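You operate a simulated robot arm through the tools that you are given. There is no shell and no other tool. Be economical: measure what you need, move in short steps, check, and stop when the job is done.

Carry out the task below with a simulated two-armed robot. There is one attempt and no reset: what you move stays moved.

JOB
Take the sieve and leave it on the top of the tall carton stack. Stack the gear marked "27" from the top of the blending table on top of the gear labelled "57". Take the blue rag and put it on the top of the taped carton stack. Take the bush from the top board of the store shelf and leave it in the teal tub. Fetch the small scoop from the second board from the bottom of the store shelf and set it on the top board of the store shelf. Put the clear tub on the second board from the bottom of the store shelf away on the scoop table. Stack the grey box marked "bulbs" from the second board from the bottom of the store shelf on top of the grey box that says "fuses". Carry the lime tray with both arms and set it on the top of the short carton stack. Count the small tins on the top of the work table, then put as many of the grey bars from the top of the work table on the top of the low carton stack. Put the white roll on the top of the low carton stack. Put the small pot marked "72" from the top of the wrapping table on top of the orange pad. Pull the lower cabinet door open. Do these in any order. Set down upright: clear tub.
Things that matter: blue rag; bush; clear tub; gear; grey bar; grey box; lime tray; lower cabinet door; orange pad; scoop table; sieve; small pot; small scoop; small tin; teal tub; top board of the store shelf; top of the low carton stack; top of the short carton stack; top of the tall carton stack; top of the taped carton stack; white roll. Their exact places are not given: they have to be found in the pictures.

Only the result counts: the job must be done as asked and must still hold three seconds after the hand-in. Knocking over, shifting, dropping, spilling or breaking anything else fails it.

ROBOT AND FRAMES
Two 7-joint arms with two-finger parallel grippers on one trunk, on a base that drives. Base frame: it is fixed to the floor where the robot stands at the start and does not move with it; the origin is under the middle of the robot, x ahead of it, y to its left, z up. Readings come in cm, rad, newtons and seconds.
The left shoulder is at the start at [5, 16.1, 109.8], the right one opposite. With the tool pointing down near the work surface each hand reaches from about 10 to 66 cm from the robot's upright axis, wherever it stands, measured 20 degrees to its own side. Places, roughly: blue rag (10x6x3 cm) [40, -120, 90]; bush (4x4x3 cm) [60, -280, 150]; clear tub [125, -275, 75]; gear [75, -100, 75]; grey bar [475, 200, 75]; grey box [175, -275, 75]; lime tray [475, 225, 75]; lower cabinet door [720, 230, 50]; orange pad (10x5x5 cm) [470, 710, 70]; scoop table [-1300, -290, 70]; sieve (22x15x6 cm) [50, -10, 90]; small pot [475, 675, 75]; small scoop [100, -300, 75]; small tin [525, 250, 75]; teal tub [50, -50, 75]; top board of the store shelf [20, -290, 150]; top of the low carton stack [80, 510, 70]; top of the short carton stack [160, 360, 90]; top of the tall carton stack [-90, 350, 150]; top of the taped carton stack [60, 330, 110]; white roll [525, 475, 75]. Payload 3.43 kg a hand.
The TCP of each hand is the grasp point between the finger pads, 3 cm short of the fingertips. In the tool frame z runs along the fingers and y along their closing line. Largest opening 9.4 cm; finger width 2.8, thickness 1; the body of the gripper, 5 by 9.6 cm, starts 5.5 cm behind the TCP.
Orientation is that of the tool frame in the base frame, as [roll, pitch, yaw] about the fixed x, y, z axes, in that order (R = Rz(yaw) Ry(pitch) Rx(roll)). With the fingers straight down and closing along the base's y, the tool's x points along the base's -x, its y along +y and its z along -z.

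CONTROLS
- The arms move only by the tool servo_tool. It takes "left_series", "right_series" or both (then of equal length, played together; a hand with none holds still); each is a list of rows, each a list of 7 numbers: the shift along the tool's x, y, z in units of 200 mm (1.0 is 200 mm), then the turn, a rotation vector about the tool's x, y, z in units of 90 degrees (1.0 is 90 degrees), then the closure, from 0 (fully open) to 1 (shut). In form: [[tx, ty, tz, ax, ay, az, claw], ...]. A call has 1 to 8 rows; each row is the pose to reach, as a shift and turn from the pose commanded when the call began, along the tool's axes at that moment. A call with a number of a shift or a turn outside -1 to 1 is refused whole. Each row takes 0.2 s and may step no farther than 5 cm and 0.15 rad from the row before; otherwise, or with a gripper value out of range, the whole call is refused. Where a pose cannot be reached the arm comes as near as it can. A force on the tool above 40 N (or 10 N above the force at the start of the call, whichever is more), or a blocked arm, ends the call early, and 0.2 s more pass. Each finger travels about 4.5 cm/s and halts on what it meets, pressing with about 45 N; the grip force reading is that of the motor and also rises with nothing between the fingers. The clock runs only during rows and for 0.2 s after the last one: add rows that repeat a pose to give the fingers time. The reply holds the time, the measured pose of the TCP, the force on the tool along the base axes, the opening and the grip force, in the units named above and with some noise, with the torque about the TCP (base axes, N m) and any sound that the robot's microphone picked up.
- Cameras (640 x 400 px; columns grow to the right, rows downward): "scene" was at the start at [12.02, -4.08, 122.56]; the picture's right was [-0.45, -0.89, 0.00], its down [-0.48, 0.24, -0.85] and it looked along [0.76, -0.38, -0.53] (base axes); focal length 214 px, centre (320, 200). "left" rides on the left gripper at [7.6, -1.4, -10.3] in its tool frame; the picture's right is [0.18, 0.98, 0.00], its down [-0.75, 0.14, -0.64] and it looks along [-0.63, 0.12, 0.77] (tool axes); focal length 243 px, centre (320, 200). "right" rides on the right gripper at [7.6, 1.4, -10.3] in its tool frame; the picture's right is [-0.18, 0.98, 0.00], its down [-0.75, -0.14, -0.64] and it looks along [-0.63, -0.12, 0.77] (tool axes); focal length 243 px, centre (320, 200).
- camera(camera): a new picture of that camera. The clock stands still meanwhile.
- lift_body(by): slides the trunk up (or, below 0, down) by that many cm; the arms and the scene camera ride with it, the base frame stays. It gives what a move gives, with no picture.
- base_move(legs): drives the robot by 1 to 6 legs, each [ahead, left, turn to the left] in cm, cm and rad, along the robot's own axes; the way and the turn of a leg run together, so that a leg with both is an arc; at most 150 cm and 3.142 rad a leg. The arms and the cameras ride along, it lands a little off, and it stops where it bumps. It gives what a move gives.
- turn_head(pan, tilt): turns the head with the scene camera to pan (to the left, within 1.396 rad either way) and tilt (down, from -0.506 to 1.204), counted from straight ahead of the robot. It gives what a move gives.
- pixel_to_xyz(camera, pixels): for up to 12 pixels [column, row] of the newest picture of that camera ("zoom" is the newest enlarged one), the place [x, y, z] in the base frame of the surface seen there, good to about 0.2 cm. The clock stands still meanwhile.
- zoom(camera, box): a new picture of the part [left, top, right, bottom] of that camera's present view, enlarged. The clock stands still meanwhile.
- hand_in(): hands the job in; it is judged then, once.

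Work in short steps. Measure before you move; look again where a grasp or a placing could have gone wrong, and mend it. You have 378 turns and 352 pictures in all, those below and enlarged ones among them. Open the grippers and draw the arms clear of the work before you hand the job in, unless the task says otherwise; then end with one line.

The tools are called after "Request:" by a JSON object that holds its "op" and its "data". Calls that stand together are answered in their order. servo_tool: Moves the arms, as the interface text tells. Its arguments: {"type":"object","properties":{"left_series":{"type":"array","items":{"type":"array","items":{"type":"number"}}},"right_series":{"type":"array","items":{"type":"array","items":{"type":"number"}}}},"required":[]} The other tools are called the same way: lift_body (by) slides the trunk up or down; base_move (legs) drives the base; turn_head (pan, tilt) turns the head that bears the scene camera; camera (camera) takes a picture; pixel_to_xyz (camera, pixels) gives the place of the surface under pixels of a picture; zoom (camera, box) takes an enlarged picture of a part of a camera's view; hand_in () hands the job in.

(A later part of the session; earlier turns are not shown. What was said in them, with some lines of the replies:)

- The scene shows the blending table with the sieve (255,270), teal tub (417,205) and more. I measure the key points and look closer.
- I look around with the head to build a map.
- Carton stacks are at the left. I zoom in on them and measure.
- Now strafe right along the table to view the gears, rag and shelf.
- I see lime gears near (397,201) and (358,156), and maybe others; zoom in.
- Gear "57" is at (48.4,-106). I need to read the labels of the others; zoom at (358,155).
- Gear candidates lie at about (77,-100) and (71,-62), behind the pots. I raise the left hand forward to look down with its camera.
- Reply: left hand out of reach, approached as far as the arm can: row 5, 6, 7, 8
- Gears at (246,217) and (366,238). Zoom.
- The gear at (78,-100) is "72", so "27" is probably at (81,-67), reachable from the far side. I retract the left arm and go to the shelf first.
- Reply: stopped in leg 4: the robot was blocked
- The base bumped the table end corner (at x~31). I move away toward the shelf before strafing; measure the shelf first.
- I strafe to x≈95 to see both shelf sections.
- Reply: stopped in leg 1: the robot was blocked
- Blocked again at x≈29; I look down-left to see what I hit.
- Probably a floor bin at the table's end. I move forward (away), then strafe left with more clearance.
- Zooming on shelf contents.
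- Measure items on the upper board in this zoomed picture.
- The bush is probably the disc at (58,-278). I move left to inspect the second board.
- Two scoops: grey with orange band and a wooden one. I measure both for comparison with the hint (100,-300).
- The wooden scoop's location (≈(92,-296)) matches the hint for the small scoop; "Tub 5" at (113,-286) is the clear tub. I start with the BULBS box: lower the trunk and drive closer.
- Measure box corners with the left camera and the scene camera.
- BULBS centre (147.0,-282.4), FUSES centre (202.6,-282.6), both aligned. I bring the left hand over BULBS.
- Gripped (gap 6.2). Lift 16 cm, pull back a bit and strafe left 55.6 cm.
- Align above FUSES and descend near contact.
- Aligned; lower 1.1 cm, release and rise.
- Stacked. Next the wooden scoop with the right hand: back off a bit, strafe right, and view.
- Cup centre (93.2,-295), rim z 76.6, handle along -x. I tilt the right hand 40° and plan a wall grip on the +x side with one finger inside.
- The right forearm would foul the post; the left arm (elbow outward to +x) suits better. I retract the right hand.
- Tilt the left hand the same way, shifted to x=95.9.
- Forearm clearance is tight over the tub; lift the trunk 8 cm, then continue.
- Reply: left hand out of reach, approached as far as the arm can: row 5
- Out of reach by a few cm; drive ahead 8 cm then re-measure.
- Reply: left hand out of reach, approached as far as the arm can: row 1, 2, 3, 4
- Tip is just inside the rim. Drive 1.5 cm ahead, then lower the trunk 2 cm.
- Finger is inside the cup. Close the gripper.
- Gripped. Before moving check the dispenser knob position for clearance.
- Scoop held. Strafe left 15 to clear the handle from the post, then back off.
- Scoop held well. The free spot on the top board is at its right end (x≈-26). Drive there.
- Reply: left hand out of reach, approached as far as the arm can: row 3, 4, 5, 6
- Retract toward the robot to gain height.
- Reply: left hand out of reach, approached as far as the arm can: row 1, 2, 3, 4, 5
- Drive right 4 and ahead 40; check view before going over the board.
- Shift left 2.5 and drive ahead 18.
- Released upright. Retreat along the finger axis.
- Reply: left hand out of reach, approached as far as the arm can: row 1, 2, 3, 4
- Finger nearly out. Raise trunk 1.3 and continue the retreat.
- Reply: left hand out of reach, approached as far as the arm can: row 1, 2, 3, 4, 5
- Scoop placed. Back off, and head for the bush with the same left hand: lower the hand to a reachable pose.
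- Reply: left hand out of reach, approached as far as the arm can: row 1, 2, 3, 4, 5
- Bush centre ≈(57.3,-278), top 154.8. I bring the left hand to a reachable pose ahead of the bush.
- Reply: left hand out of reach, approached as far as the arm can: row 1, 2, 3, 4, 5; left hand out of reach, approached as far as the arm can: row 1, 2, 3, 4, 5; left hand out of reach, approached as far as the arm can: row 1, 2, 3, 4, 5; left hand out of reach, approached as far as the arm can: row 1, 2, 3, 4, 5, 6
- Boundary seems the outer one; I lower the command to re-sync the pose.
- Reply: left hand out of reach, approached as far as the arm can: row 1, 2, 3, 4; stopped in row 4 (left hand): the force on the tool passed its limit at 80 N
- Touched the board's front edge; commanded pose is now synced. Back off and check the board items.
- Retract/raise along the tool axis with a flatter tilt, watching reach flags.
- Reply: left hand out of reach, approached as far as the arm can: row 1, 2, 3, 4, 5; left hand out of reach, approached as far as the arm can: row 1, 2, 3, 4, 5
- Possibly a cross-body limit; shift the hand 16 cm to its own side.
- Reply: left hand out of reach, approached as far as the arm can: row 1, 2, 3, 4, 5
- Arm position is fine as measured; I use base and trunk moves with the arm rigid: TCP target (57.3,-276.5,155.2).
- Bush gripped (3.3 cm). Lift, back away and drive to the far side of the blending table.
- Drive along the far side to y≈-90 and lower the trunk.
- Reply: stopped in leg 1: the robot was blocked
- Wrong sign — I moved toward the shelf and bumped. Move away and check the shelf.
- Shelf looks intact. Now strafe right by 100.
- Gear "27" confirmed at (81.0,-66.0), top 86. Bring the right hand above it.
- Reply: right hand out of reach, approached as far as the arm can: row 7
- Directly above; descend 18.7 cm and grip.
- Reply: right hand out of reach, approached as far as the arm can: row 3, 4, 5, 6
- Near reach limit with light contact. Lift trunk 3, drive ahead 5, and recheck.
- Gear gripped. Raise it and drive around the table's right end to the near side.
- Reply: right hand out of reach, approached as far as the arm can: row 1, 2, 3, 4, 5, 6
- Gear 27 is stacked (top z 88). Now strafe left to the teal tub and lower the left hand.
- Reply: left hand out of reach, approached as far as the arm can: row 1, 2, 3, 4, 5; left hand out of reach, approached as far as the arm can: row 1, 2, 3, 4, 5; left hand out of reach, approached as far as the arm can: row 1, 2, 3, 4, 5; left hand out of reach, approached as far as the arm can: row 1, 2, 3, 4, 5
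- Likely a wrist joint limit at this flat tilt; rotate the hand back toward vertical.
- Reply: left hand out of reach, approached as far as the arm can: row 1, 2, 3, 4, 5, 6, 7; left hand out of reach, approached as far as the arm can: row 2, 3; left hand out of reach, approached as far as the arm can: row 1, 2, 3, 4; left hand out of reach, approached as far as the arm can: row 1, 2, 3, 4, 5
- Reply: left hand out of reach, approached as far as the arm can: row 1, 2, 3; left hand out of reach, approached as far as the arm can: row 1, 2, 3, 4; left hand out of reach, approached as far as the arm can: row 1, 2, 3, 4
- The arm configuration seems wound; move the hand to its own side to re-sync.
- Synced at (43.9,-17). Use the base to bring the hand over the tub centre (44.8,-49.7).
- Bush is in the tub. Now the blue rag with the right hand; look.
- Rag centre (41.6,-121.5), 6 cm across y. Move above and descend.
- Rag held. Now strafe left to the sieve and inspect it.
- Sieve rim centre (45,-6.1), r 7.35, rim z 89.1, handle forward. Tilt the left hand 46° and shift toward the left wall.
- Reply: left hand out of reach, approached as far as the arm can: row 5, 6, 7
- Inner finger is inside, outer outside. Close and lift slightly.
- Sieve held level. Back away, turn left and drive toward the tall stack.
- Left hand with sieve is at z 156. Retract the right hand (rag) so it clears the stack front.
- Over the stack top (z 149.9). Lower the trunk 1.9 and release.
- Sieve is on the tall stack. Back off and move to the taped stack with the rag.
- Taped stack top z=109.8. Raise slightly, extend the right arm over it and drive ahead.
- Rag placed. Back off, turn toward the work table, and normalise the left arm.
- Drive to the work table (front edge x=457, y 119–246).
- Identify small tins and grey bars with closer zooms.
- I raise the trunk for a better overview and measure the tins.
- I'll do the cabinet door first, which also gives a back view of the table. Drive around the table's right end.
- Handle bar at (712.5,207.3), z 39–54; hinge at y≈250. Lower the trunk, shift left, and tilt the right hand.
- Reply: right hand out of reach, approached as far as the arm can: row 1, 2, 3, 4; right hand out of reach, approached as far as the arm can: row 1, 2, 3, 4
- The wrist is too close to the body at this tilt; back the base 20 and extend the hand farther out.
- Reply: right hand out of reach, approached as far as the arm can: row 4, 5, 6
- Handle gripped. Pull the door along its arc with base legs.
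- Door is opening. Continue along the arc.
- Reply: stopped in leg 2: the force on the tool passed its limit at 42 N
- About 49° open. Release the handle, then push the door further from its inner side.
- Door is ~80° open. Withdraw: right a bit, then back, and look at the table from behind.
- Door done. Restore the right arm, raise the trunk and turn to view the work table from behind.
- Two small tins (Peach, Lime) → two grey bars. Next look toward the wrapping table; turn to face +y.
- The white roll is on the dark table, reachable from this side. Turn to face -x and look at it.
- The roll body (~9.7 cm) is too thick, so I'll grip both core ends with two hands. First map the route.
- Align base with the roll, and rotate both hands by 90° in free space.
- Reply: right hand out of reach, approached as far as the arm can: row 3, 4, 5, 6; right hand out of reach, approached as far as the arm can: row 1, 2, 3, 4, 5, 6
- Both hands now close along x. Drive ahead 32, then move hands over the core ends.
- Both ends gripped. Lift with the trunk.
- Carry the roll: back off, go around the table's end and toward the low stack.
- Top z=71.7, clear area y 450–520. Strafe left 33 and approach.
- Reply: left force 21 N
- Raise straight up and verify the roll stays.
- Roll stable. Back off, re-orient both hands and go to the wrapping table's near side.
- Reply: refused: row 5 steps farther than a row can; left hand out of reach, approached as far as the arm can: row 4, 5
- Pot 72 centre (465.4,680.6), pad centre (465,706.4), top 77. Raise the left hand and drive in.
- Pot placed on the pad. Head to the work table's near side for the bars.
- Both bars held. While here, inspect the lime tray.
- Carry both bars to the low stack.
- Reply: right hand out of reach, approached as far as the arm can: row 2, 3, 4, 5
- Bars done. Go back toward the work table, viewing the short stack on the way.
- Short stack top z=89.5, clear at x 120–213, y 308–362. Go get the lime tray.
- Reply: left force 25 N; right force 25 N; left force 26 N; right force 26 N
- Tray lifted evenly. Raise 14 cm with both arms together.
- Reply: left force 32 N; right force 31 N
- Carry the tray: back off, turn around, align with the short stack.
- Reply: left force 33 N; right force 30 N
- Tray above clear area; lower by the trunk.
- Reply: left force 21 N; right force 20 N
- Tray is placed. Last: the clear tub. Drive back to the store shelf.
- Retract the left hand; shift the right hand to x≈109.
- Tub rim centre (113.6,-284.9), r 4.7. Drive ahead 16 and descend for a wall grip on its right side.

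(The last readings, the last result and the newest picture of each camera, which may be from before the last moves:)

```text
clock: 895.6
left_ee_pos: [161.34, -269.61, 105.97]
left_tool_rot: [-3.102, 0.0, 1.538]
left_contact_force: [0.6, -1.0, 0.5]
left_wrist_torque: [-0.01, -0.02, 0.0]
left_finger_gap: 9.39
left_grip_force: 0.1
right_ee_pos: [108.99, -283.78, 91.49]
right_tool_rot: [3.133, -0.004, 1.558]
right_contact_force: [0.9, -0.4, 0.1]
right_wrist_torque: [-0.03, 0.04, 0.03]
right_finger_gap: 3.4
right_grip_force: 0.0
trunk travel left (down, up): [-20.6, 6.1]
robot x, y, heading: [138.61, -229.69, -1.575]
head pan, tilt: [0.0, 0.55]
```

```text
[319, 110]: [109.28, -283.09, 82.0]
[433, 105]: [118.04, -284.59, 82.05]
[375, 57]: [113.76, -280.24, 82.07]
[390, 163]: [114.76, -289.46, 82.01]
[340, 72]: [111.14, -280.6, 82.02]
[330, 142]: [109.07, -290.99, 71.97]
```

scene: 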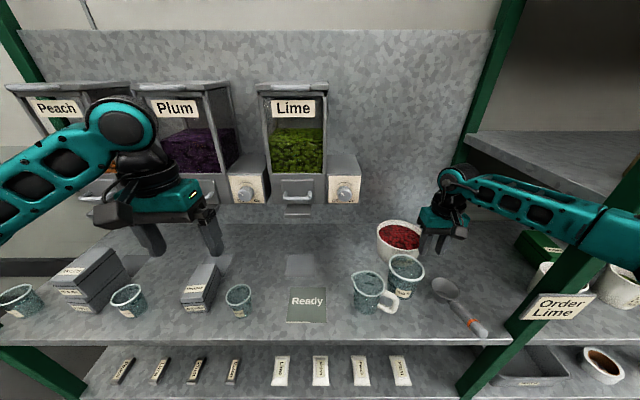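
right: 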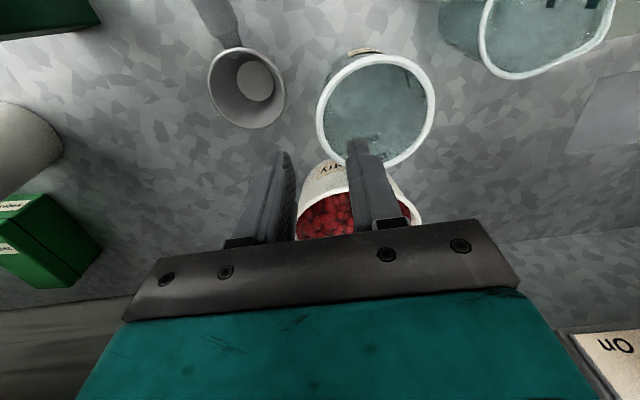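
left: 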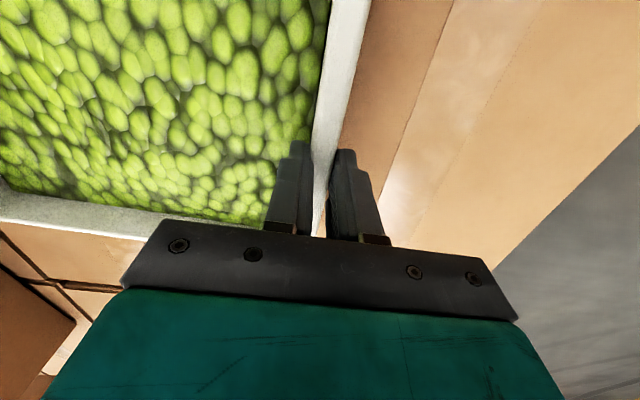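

Request:
{"op": "servo_tool", "data": {"right_series": [[-0.055, 0, 0.05, 0, 0, 0, 0.638], [-0.055, 0, 0.2, 0, 0, 0, 0.638], [-0.055, 0, 0.35, 0, 0, 0, 0.638], [-0.055, 0, 0.49, 0, 0, 0, 0.638], [-0.055, 0, 0.49, 0, 0, 0, 0.638]]}}

Request:
{"op": "camera", "data": {"camera": "right"}}

```text
clock: 896.8
left_ee_pos: [161.48, -269.52, 105.89]
left_tool_rot: [-3.1, -0.001, 1.537]
left_contact_force: [-0.2, 0.2, -0.3]
left_wrist_torque: [0.01, -0.01, 0.0]
left_finger_gap: 9.41
left_grip_force: 0.1
right_ee_pos: [109.16, -284.92, 81.63]
right_tool_rot: [3.133, -0.001, 1.558]
right_contact_force: [-0.5, 0.1, -1.0]
right_wrist_torque: [-0.01, 0.01, 0.01]
right_finger_gap: 3.43
right_grip_force: 0.0
trunk travel left (down, up): [-20.6, 6.1]
robot x, y, heading: [138.72, -229.31, -1.569]
head pan, tilt: [0.0, 0.55]
```

```text
126 pictures are left
```

right: 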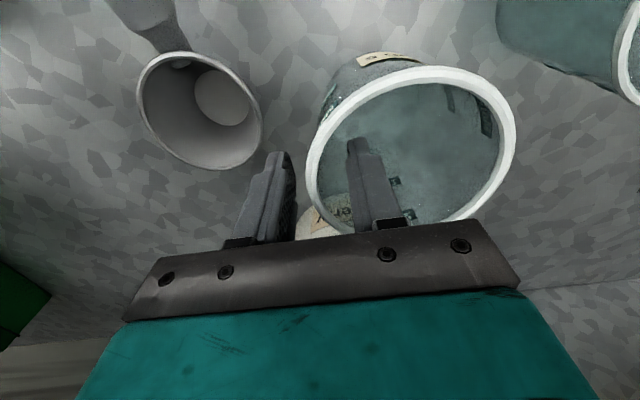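

Inner finger inside the tub. Close and lift.

Request:
{"op": "servo_tool", "data": {"right_series": [[0, 0, 0, 0, 0, 0, 0.8], [0, 0, 0, 0, 0, 0, 0.95], [0, 0, 0, 0, 0, 0, 1], [0, 0, 0, 0, 0, 0, 1], [0, 0, 0, 0, 0, 0, 1]]}}

Request:
{"op": "servo_tool", "data": {"right_series": [[0, 0, -0.1, 0, 0, 0, 1], [0, 0, -0.3, 0, 0, 0, 1], [0, 0, -0.5, 0, 0, 0, 1], [0, 0, -0.7, 0, 0, 0, 1]]}}

Request:
{"op": "camera", "data": {"camera": "right"}}

Request:
{"op": "camera", "data": {"camera": "scene"}}

```text
clock: 898.0
left_ee_pos: [161.46, -269.47, 105.97]
left_tool_rot: [-3.101, -0.002, 1.538]
left_contact_force: [-0.3, 0.4, 0.1]
left_wrist_torque: [-0.01, 0.02, 0.02]
left_finger_gap: 9.4
left_grip_force: 0.1
right_ee_pos: [109.23, -285.04, 81.65]
right_tool_rot: [3.134, -0.002, 1.556]
right_contact_force: [0.1, -1.0, 3.9]
right_wrist_torque: [-0.29, -0.1, -0.05]
right_finger_gap: 0.58
right_grip_force: 40.0
trunk travel left (down, up): [-20.6, 6.1]
robot x, y, heading: [138.61, -229.26, -1.574]
head pan, tilt: [0.0, 0.55]
```

```text
clock: 899.0
left_ee_pos: [161.46, -269.55, 105.96]
left_tool_rot: [-3.102, -0.001, 1.536]
left_contact_force: [0.3, -0.2, -0.2]
left_wrist_torque: [0.0, 0.01, 0.0]
left_finger_gap: 9.4
left_grip_force: 0.2
right_ee_pos: [109.0, -284.75, 95.57]
right_tool_rot: [3.132, -0.001, 1.559]
right_contact_force: [0.0, -0.2, -0.8]
right_wrist_torque: [-0.01, 0.07, -0.01]
right_finger_gap: 0.58
right_grip_force: 40.2
trunk travel left (down, up): [-20.6, 6.1]
robot x, y, heading: [138.37, -229.32, -1.574]
head pan, tilt: [0.0, 0.55]
```

```text
125 pictures are left
```

right: 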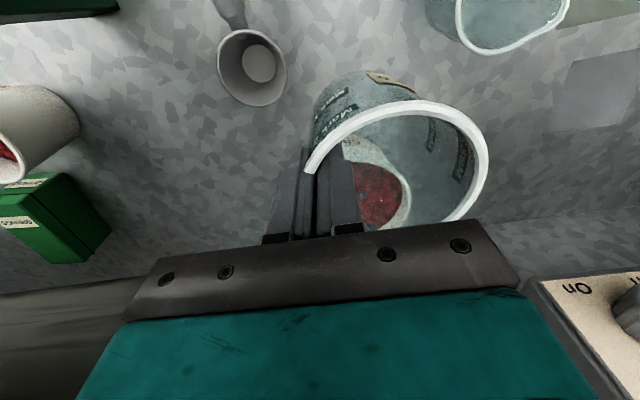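

```text
124 pictures are left
```

scene: 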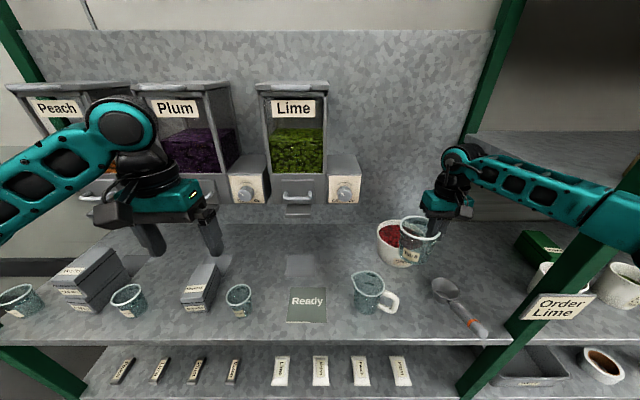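

Tub held. Back off from the shelf, turn to face -x and look along the route.

Request:
{"op": "base_move", "data": {"legs": [[-36, 0, 0], [0, 0, -1.567]]}}

Request:
{"op": "turn_head", "data": {"pan": 0.0, "tilt": 0.15}}

Request:
{"op": "camera", "data": {"camera": "scene"}}

```text
clock: 905.2
left_ee_pos: [97.99, -215.94, 105.93]
left_tool_rot: [-3.102, -0.002, -0.035]
left_contact_force: [0.3, 0.5, 1.1]
left_wrist_torque: [0.01, 0.04, 0.06]
left_finger_gap: 9.39
left_grip_force: 0.1
right_ee_pos: [82.77, -163.45, 95.54]
right_tool_rot: [3.132, -0.004, -0.017]
right_contact_force: [0.5, -0.9, -1.0]
right_wrist_torque: [-0.01, -0.02, -0.01]
right_finger_gap: 0.59
right_grip_force: 40.3
trunk travel left (down, up): [-20.6, 6.1]
robot x, y, heading: [138.04, -193.2, 3.136]
head pan, tilt: [0.0, 0.55]
```

```text
clock: 906.0
left_ee_pos: [97.89, -216.12, 105.97]
left_tool_rot: [-3.103, 0.0, -0.037]
left_contact_force: [-0.2, -0.2, -0.5]
left_wrist_torque: [0.0, 0.0, 0.0]
left_finger_gap: 9.41
left_grip_force: 0.1
right_ee_pos: [82.73, -163.35, 95.43]
right_tool_rot: [3.133, -0.002, -0.015]
right_contact_force: [0.8, 0.9, -1.9]
right_wrist_torque: [0.03, -0.01, 0.01]
right_finger_gap: 0.6
right_grip_force: 40.4
trunk travel left (down, up): [-20.6, 6.1]
robot x, y, heading: [138.24, -193.05, 3.139]
head pan, tilt: [0.0, 0.15]
```

```text
123 pictures are left
```

scene: 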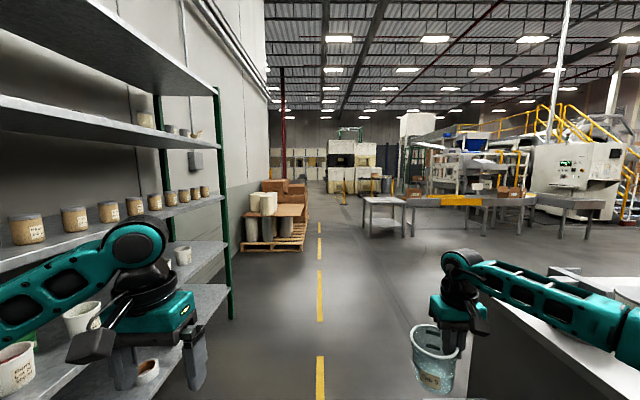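

Request:
{"op": "pixel_to_xyz", "data": {"camera": "scene", "pixels": [[300, 247], [245, 250], [370, 235], [405, 230], [345, 190], [340, 160], [470, 205], [570, 215], [320, 215], [375, 195]]}}

Request:
{"op": "zoom", "data": {"camera": "scene", "box": [230, 120, 470, 260]}}

```text
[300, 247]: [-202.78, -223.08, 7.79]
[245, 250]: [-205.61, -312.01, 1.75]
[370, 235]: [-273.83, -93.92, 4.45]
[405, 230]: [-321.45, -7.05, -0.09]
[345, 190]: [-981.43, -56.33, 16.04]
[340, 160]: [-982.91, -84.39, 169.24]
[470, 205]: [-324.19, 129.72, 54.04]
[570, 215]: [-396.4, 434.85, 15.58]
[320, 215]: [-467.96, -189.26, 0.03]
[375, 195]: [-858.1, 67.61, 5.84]
```

```text
2.67 times, centred on (350, 190) of scene
```

zoom: 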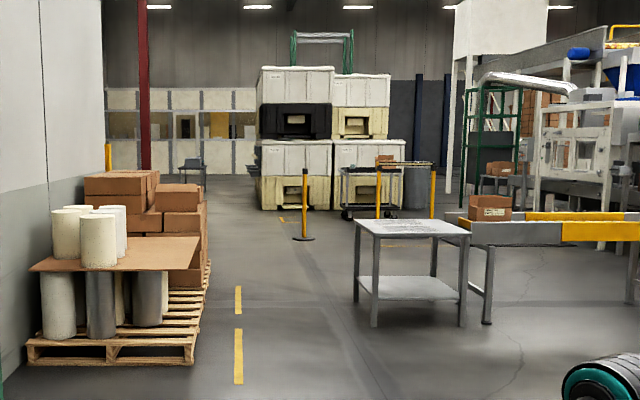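

Request:
{"op": "pixel_to_xyz", "data": {"camera": "scene", "pixels": [[344, 209], [344, 195], [301, 190], [391, 200], [372, 200]]}}

Request:
{"op": "base_move", "data": {"legs": [[145, 0, 0], [75, -33, 0], [140, 0, 0], [140, 0, 0]]}}

Request:
{"op": "camera", "data": {"camera": "scene"}}

```text
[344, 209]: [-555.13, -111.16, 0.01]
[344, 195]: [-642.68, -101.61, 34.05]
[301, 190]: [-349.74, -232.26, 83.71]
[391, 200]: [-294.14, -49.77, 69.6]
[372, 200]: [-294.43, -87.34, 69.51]
```

```text
clock: 930.2
left_ee_pos: [-396.97, -197.03, 105.88]
left_tool_rot: [-3.101, -0.001, 0.025]
left_contact_force: [0.6, -0.1, 0.3]
left_wrist_torque: [0.01, 0.03, 0.03]
left_finger_gap: 9.38
left_grip_force: 0.1
right_ee_pos: [-415.45, -145.4, 95.47]
right_tool_rot: [3.131, -0.003, 0.043]
right_contact_force: [0.2, -0.2, -0.9]
right_wrist_torque: [0.03, -0.04, -0.01]
right_finger_gap: 0.6
right_grip_force: 40.1
trunk travel left (down, up): [-20.6, 6.1]
robot x, y, heading: [-358.26, -172.01, -3.081]
head pan, tilt: [0.0, 0.15]
```

```text
121 pictures are left
```

scene: 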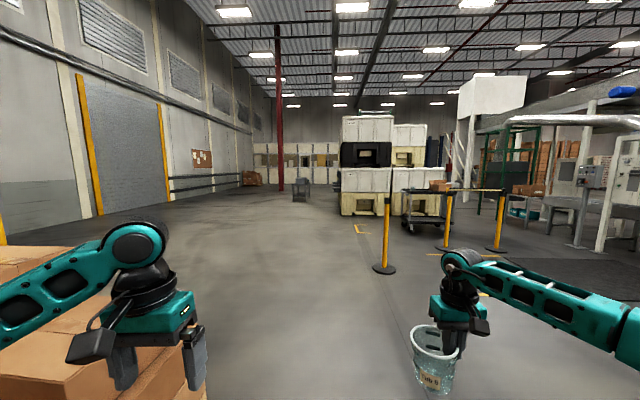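

Request:
{"op": "pixel_to_xyz", "data": {"camera": "scene", "pixels": [[300, 182], [292, 180], [308, 182], [298, 200], [281, 185], [330, 180], [160, 345]]}}

Request:
{"op": "zoom", "data": {"camera": "scene", "box": [260, 150, 360, 220]}}

Request:
{"op": "base_move", "data": {"legs": [[140, 0, 0], [140, 0, 0], [140, 0, 0], [140, 0, 0]]}}

Request:
{"op": "camera", "data": {"camera": "scene"}}

```text
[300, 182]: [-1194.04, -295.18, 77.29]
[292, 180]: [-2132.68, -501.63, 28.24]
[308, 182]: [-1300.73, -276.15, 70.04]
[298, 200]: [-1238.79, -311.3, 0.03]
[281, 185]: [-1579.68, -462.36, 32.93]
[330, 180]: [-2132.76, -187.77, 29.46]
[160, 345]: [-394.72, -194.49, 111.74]
```

```text
5.71 times, centred on (310, 185) of scene
```

zoom: 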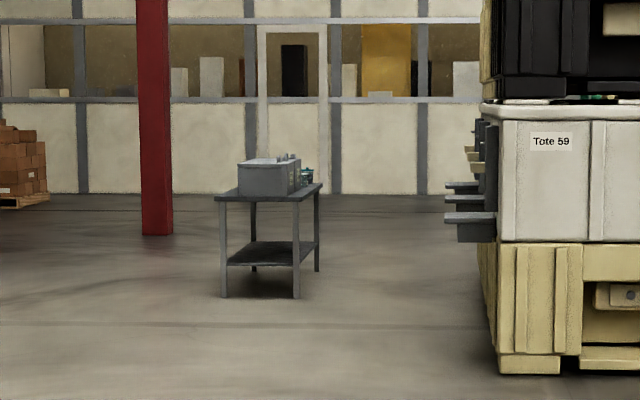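

```text
clock: 957.3
left_ee_pos: [-956.95, -263.84, 105.96]
left_tool_rot: [-3.101, -0.002, 0.136]
left_contact_force: [0.2, 0.3, -0.3]
left_wrist_torque: [-0.01, 0.03, -0.02]
left_finger_gap: 9.38
left_grip_force: 0.0
right_ee_pos: [-980.98, -214.71, 95.54]
right_tool_rot: [3.132, -0.004, 0.157]
right_contact_force: [-0.4, 0.0, -0.9]
right_wrist_torque: [0.04, -0.01, -0.03]
right_finger_gap: 0.57
right_grip_force: 40.2
trunk travel left (down, up): [-20.6, 6.1]
robot x, y, heading: [-921.15, -234.52, -2.97]
head pan, tilt: [0.0, 0.15]
```

```text
119 pictures are left
```

scene: 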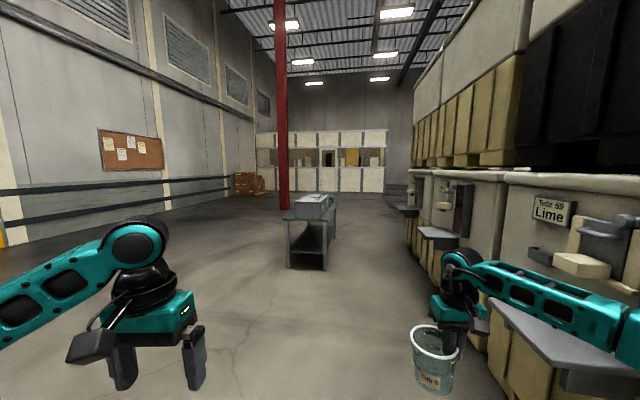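

Request:
{"op": "pixel_to_xyz", "data": {"camera": "scene", "pixels": [[540, 330], [435, 235], [305, 217], [287, 213], [334, 212], [312, 205], [290, 262], [560, 215], [405, 212], [328, 205]]}}

Request:
{"op": "zoom", "data": {"camera": "scene", "box": [265, 180, 365, 280]}}

```text
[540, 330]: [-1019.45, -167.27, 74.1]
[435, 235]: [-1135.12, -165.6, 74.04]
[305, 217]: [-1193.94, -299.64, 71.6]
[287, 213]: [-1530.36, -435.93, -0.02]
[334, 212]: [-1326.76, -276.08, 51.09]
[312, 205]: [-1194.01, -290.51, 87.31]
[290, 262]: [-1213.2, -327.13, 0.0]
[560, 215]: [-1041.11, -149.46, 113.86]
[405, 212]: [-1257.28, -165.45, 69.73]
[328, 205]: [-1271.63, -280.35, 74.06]
```

```text
4.00 times, centred on (315, 230) of scene
```

zoom: 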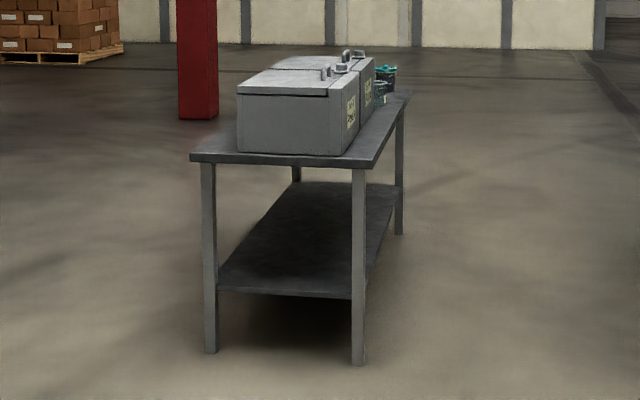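

Scoop table spans y≈-318…-276, with machines at its near end. Straighten and drive alongside it at y≈-217.

Request:
{"op": "base_move", "data": {"legs": [[0, 0, -0.172], [0, -17, 0], [140, 0, 0], [140, 0, 0]]}}

Request:
{"op": "turn_head", "data": {"pan": 0.6, "tilt": 0.45}}

Request:
{"op": "camera", "data": {"camera": "scene"}}

```text
clock: 973.1
left_ee_pos: [-1239.57, -234.7, 106.01]
left_tool_rot: [-3.101, -0.002, -0.054]
left_contact_force: [0.0, -0.3, 0.5]
left_wrist_torque: [0.03, 0.0, 0.03]
left_finger_gap: 9.4
left_grip_force: 0.1
right_ee_pos: [-1253.88, -181.99, 95.57]
right_tool_rot: [3.133, -0.003, -0.033]
right_contact_force: [-0.7, -0.3, 0.4]
right_wrist_torque: [0.03, -0.01, -0.04]
right_finger_gap: 0.59
right_grip_force: 40.2
trunk travel left (down, up): [-20.6, 6.1]
robot x, y, heading: [-1198.39, -212.63, 3.125]
head pan, tilt: [0.0, 0.15]
```

```text
clock: 974.1
left_ee_pos: [-1239.64, -234.8, 105.94]
left_tool_rot: [-3.104, -0.001, -0.054]
left_contact_force: [-0.2, 0.2, 0.2]
left_wrist_torque: [-0.01, -0.01, -0.01]
left_finger_gap: 9.4
left_grip_force: 0.1
right_ee_pos: [-1253.75, -182.04, 95.55]
right_tool_rot: [3.133, -0.002, -0.032]
right_contact_force: [-0.1, 0.4, -0.9]
right_wrist_torque: [0.0, 0.0, -0.02]
right_finger_gap: 0.59
right_grip_force: 40.6
trunk travel left (down, up): [-20.6, 6.1]
robot x, y, heading: [-1198.99, -212.65, 3.121]
head pan, tilt: [0.6, 0.45]
```

```text
117 pictures are left
```

scene: 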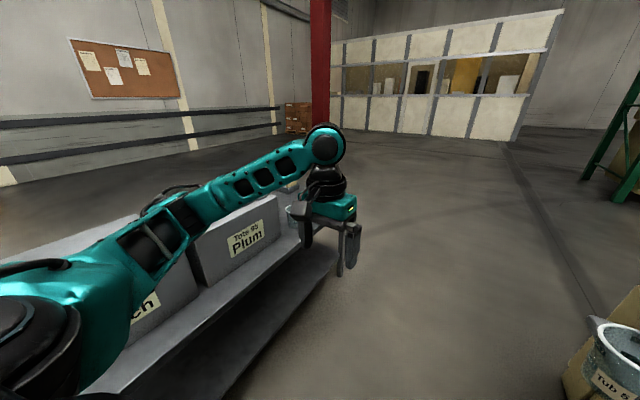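

Request:
{"op": "base_move", "data": {"legs": [[115, 6, 0.0]]}}

Request:
{"op": "turn_head", "data": {"pan": 1.35, "tilt": 0.55}}

Request:
{"op": "camera", "data": {"camera": "scene"}}

```text
clock: 980.1
left_ee_pos: [-1356.35, -239.67, 106.01]
left_tool_rot: [-3.102, -0.003, -0.04]
left_contact_force: [-0.3, 0.4, -0.3]
left_wrist_torque: [0.01, 0.01, 0.01]
left_finger_gap: 9.4
left_grip_force: 0.0
right_ee_pos: [-1371.27, -187.1, 95.46]
right_tool_rot: [3.133, -0.003, -0.018]
right_contact_force: [-0.5, 0.2, -1.2]
right_wrist_torque: [-0.01, 0.02, -0.01]
right_finger_gap: 0.6
right_grip_force: 40.3
trunk travel left (down, up): [-20.6, 6.1]
robot x, y, heading: [-1316.0, -216.93, 3.132]
head pan, tilt: [0.6, 0.45]
```

```text
clock: 981.2
left_ee_pos: [-1356.41, -239.87, 105.9]
left_tool_rot: [-3.102, -0.001, -0.04]
left_contact_force: [0.4, 0.3, 0.2]
left_wrist_torque: [-0.03, 0.0, -0.01]
left_finger_gap: 9.39
left_grip_force: 0.1
right_ee_pos: [-1371.27, -187.02, 95.59]
right_tool_rot: [3.133, -0.002, -0.019]
right_contact_force: [-0.4, 0.1, -0.3]
right_wrist_torque: [0.06, -0.03, -0.02]
right_finger_gap: 0.59
right_grip_force: 40.1
trunk travel left (down, up): [-20.6, 6.1]
robot x, y, heading: [-1316.27, -216.92, 3.133]
head pan, tilt: [1.349, 0.55]
```

```text
116 pictures are left
```

scene: 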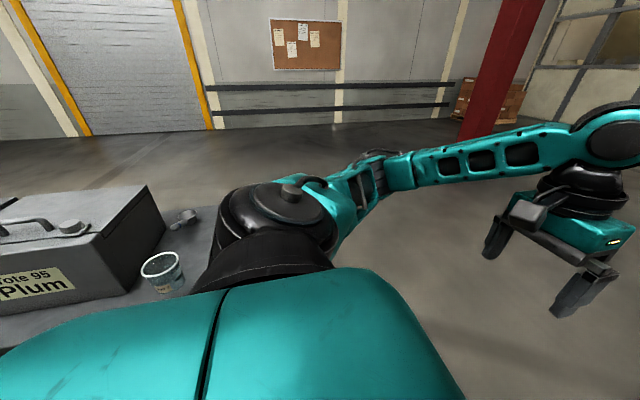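

Back up, raise the trunk and turn to face the table.

Request:
{"op": "lift_body", "data": {"by": 6.1}}

Request:
{"op": "base_move", "data": {"legs": [[-38, -4, 0], [0, 0, 1.58]]}}

Request:
{"op": "turn_head", "data": {"pan": 0.0, "tilt": 0.75}}

Request:
{"op": "camera", "data": {"camera": "scene"}}

```text
clock: 982.2
left_ee_pos: [-1356.41, -239.71, 112.06]
left_tool_rot: [-3.103, -0.003, -0.04]
left_contact_force: [-0.5, -0.9, 0.8]
left_wrist_torque: [-0.02, 0.02, -0.01]
left_finger_gap: 9.39
left_grip_force: 0.2
right_ee_pos: [-1371.22, -187.0, 101.59]
right_tool_rot: [3.132, -0.003, -0.02]
right_contact_force: [-0.2, -1.1, -0.7]
right_wrist_torque: [0.02, -0.06, 0.01]
right_finger_gap: 0.57
right_grip_force: 39.7
trunk travel left (down, up): [-26.7, 0.0]
robot x, y, heading: [-1315.85, -217.0, 3.133]
head pan, tilt: [1.349, 0.55]
```

```text
clock: 988.4
left_ee_pos: [-1255.23, -253.57, 112.08]
left_tool_rot: [-3.102, -0.001, 1.54]
left_contact_force: [-0.2, -0.5, -0.2]
left_wrist_torque: [0.0, 0.0, -0.03]
left_finger_gap: 9.4
left_grip_force: 0.0
right_ee_pos: [-1307.79, -269.06, 101.64]
right_tool_rot: [3.132, -0.002, 1.561]
right_contact_force: [-0.7, -0.1, -0.7]
right_wrist_torque: [0.02, 0.01, 0.02]
right_finger_gap: 0.6
right_grip_force: 39.4
trunk travel left (down, up): [-26.7, 0.0]
robot x, y, heading: [-1278.72, -213.35, -1.568]
head pan, tilt: [1.349, 0.55]
```

```text
clock: 989.9
left_ee_pos: [-1255.26, -253.64, 112.07]
left_tool_rot: [-3.103, -0.002, 1.541]
left_contact_force: [-0.5, 0.0, -0.3]
left_wrist_torque: [0.02, 0.05, -0.01]
left_finger_gap: 9.4
left_grip_force: 0.1
right_ee_pos: [-1307.78, -269.17, 101.56]
right_tool_rot: [3.132, -0.001, 1.561]
right_contact_force: [0.4, -0.6, -0.4]
right_wrist_torque: [0.0, 0.01, -0.07]
right_finger_gap: 0.59
right_grip_force: 40.7
trunk travel left (down, up): [-26.7, 0.0]
robot x, y, heading: [-1278.12, -214.03, -1.573]
head pan, tilt: [0.0, 0.75]
```

```text
115 pictures are left
```

scene: 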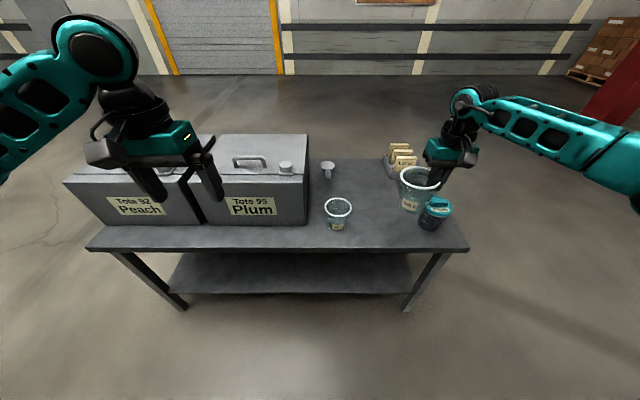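

Request:
{"op": "zoom", "data": {"camera": "scene", "box": [300, 130, 480, 260]}}

Request:
{"op": "pixel_to_xyz", "data": {"camera": "scene", "pixels": [[375, 215], [375, 190], [350, 240], [338, 203], [350, 208], [435, 205], [422, 215], [465, 245], [370, 170], [390, 235], [395, 160], [328, 165]]}}

```text
3.08 times, centred on (390, 195) of scene
```

zoom: 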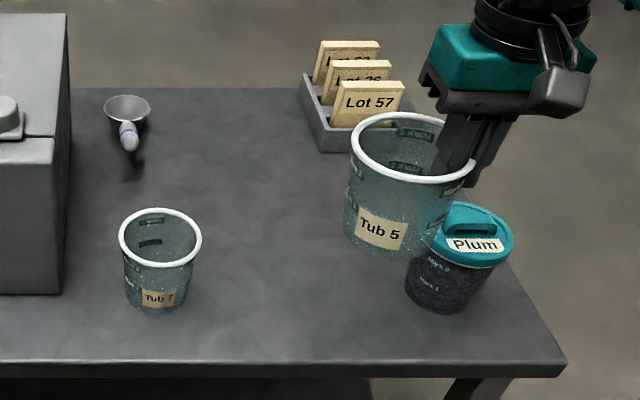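

```text
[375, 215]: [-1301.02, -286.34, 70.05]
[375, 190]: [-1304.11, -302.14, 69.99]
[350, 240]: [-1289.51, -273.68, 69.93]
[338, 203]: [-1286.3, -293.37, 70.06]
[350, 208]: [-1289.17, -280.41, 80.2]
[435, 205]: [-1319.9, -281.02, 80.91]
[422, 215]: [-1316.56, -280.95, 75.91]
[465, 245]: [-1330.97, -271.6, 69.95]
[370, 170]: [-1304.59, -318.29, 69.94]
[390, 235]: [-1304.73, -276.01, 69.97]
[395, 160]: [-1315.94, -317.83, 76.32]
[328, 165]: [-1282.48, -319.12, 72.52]
```

Free spot at (-1302,-290), table z=70. Move in and lower the tub.

Request:
{"op": "base_move", "data": {"legs": [[20, 1, 0]]}}

Request:
{"op": "servo_tool", "data": {"right_series": [[0, 0, 0.2, 0, 0, 0, 1], [0, 0, 0.4, 0, 0, 0, 1], [0, 0, 0.6, 0, 0, 0, 1], [0, 0, 0.8, 0, 0, 0, 1]]}}

Request:
{"op": "camera", "data": {"camera": "scene"}}

Request:
{"op": "camera", "data": {"camera": "right"}}

```text
clock: 991.5
left_ee_pos: [-1254.22, -273.86, 111.98]
left_tool_rot: [-3.104, -0.004, 1.543]
left_contact_force: [0.1, 0.1, -0.4]
left_wrist_torque: [0.06, 0.01, 0.0]
left_finger_gap: 9.4
left_grip_force: 0.1
right_ee_pos: [-1306.6, -289.49, 101.56]
right_tool_rot: [3.134, -0.005, 1.563]
right_contact_force: [-0.7, -0.6, -0.9]
right_wrist_torque: [-0.02, 0.02, 0.0]
right_finger_gap: 0.58
right_grip_force: 40.3
trunk travel left (down, up): [-26.7, 0.0]
robot x, y, heading: [-1277.54, -233.89, -1.564]
head pan, tilt: [0.0, 0.75]
```

```text
clock: 992.5
left_ee_pos: [-1254.22, -273.83, 112.01]
left_tool_rot: [-3.103, -0.004, 1.542]
left_contact_force: [-0.1, -0.2, 0.1]
left_wrist_torque: [0.03, 0.06, 0.01]
left_finger_gap: 9.37
left_grip_force: 0.0
right_ee_pos: [-1306.76, -289.39, 85.49]
right_tool_rot: [3.134, -0.002, 1.563]
right_contact_force: [-0.8, 0.6, -0.8]
right_wrist_torque: [0.03, 0.03, -0.03]
right_finger_gap: 0.63
right_grip_force: 40.2
trunk travel left (down, up): [-26.7, 0.0]
robot x, y, heading: [-1277.44, -233.58, -1.563]
head pan, tilt: [0.0, 0.75]
```

```text
113 pictures are left
```

scene: 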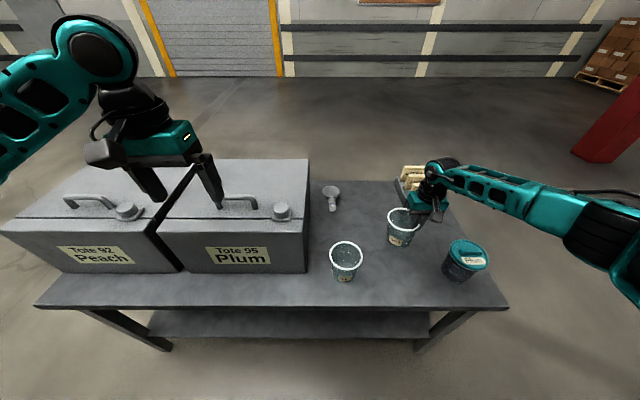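

```text
112 pictures are left
```

right: 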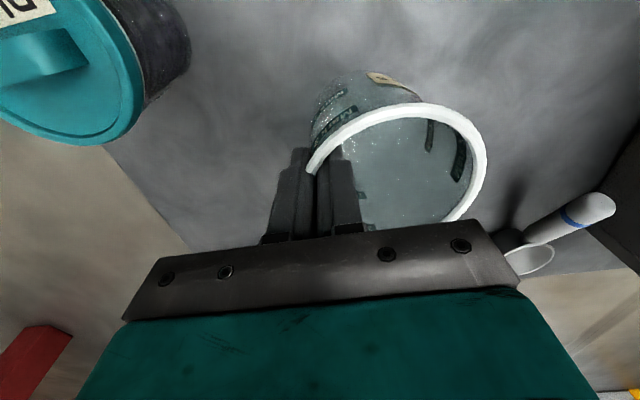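

Request:
{"op": "servo_tool", "data": {"right_series": [[0, 0, 0.12, 0, 0, 0, 1], [0, 0, 0.22, 0, 0, 0, 1], [0, 0, 0.28, 0, 0, 0, 1], [0, 0, 0.29, 0, 0, 0, 1]]}}

Request:
{"op": "camera", "data": {"camera": "scene"}}

```text
clock: 993.5
left_ee_pos: [-1254.23, -273.82, 112.06]
left_tool_rot: [-3.103, -0.003, 1.541]
left_contact_force: [-0.3, -0.1, -0.7]
left_wrist_torque: [0.0, 0.01, -0.01]
left_finger_gap: 9.37
left_grip_force: 0.1
right_ee_pos: [-1306.48, -289.5, 79.9]
right_tool_rot: [3.132, 0.002, 1.561]
right_contact_force: [-2.7, 1.0, 8.8]
right_wrist_torque: [-0.17, -0.33, -0.02]
right_finger_gap: 0.59
right_grip_force: 39.9
trunk travel left (down, up): [-26.7, 0.0]
robot x, y, heading: [-1277.07, -233.82, -1.566]
head pan, tilt: [0.0, 0.75]
```

```text
111 pictures are left
```

scene: 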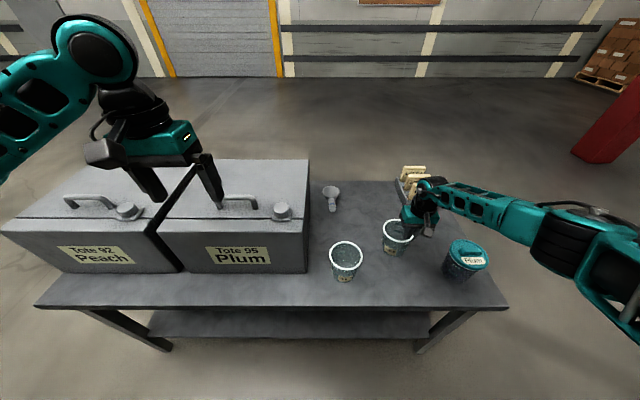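

Contact felt (8.8 N). Release and rise.

Request:
{"op": "servo_tool", "data": {"right_series": [[0, 0, 0, 0, 0, 0, 0.85], [0, 0, 0, 0, 0, 0, 0.7], [0, 0, 0, 0, 0, 0, 0.66], [0, 0, -0.1, 0, 0, 0, 0.66], [0, 0, -0.3, 0, 0, 0, 0.66], [0, 0, -0.5, 0, 0, 0, 0.66], [0, 0, -0.7, 0, 0, 0, 0.66], [0, 0, -0.9, 0, 0, 0, 0.3]]}}

Request:
{"op": "zoom", "data": {"camera": "scene", "box": [310, 150, 510, 300]}}

```text
clock: 995.3
left_ee_pos: [-1254.17, -273.88, 112.06]
left_tool_rot: [-3.103, -0.002, 1.541]
left_contact_force: [0.5, -0.1, 0.3]
left_wrist_torque: [-0.01, 0.03, 0.03]
left_finger_gap: 9.4
left_grip_force: 0.1
right_ee_pos: [-1306.88, -289.25, 98.21]
right_tool_rot: [3.135, -0.005, 1.565]
right_contact_force: [-0.5, -0.5, -0.2]
right_wrist_torque: [-0.01, 0.02, -0.02]
right_finger_gap: 6.6
right_grip_force: 0.7
trunk travel left (down, up): [-26.7, 0.0]
robot x, y, heading: [-1277.35, -233.96, -1.567]
head pan, tilt: [0.0, 0.75]
```

```text
2.67 times, centred on (410, 225) of scene
```

zoom: 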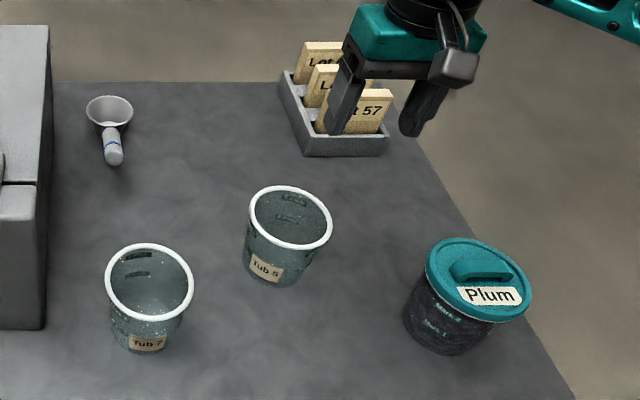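

Tub 5 stands upright on the scoop table. Open the grippers and draw clear.

Request:
{"op": "servo_tool", "data": {"right_series": [[0, 0, -0.1, 0, 0, 0, 0], [0, 0, -0.1, 0, 0, 0, 0]]}}

Request:
{"op": "base_move", "data": {"legs": [[-18, 0, 0]]}}

Request:
{"op": "servo_tool", "data": {"left_series": [[0.1, 0, 0, 0, 0, 0, 0], [0.2, 0, 0, 0, 0, 0, 0], [0.2, 0, 0, 0, 0, 0, 0]], "right_series": [[0.2, 0, 0, 0, 0, 0, 0], [0.4, 0, 0, 0, 0, 0, 0], [0.6, 0, 0, 0, 0, 0, 0]]}}

Request:
{"op": "camera", "data": {"camera": "scene"}}

```text
clock: 995.9
left_ee_pos: [-1254.24, -273.74, 111.9]
left_tool_rot: [-3.102, -0.001, 1.542]
left_contact_force: [-1.3, -0.2, -0.1]
left_wrist_torque: [0.01, -0.04, -0.03]
left_finger_gap: 9.43
left_grip_force: 0.0
right_ee_pos: [-1306.7, -289.39, 100.01]
right_tool_rot: [3.133, -0.002, 1.564]
right_contact_force: [0.7, 0.9, -0.3]
right_wrist_torque: [0.03, -0.03, 0.02]
right_finger_gap: 9.39
right_grip_force: 0.0
trunk travel left (down, up): [-26.7, 0.0]
robot x, y, heading: [-1277.3, -233.82, -1.566]
head pan, tilt: [0.0, 0.75]
```

```text
clock: 997.5
left_ee_pos: [-1254.47, -255.03, 112.1]
left_tool_rot: [-3.104, -0.002, 1.536]
left_contact_force: [0.0, 0.6, 0.2]
left_wrist_torque: [0.01, 0.02, -0.02]
left_finger_gap: 9.42
left_grip_force: 0.1
right_ee_pos: [-1307.05, -270.09, 100.16]
right_tool_rot: [3.134, -0.002, 1.557]
right_contact_force: [0.0, 0.8, -0.8]
right_wrist_torque: [-0.02, -0.01, 0.0]
right_finger_gap: 9.4
right_grip_force: 0.1
trunk travel left (down, up): [-26.7, 0.0]
robot x, y, heading: [-1277.22, -214.89, -1.573]
head pan, tilt: [0.0, 0.75]
```

```text
clock: 998.3
left_ee_pos: [-1254.29, -250.98, 112.23]
left_tool_rot: [-3.103, -0.003, 1.538]
left_contact_force: [-0.2, -0.2, -0.7]
left_wrist_torque: [-0.03, 0.06, 0.0]
left_finger_gap: 9.4
left_grip_force: 0.0
right_ee_pos: [-1306.8, -258.02, 100.24]
right_tool_rot: [3.133, -0.003, 1.555]
right_contact_force: [-0.1, -0.2, 0.3]
right_wrist_torque: [-0.02, 0.02, 0.02]
right_finger_gap: 9.39
right_grip_force: 0.1
trunk travel left (down, up): [-26.7, 0.0]
robot x, y, heading: [-1277.28, -214.67, -1.574]
head pan, tilt: [0.0, 0.75]
```

```text
109 pictures are left
```

scene: 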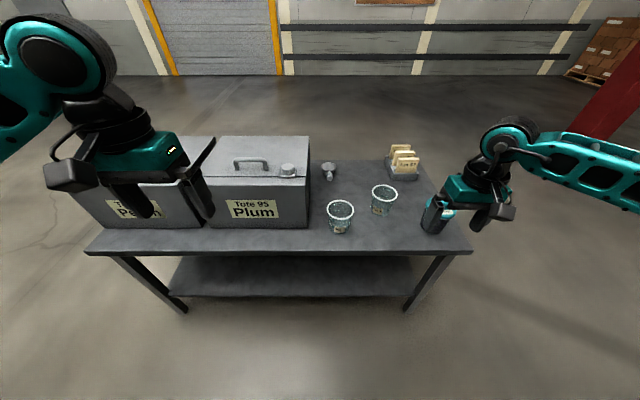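

Everything is placed and the grippers are open and clear; I hand the job in.

Request:
{"op": "hand_in", "data": {}}

```text
The job is handed in.
```

The job is handed in with all twelve tasks done. Two items rest on my own reading: I took the wooden scoop as the "small scoop" from its rough position, and I counted two small tins (Peach and Lime), so I moved two grey bars. Along the way the base bumped the blending table's end twice, the second bump probably against the floor bin there, and the store shelf once. A finger also touched the top board's edge. Later pictures showed nothing knocked over, but I couldn't tell whether the bin shifted slightly.
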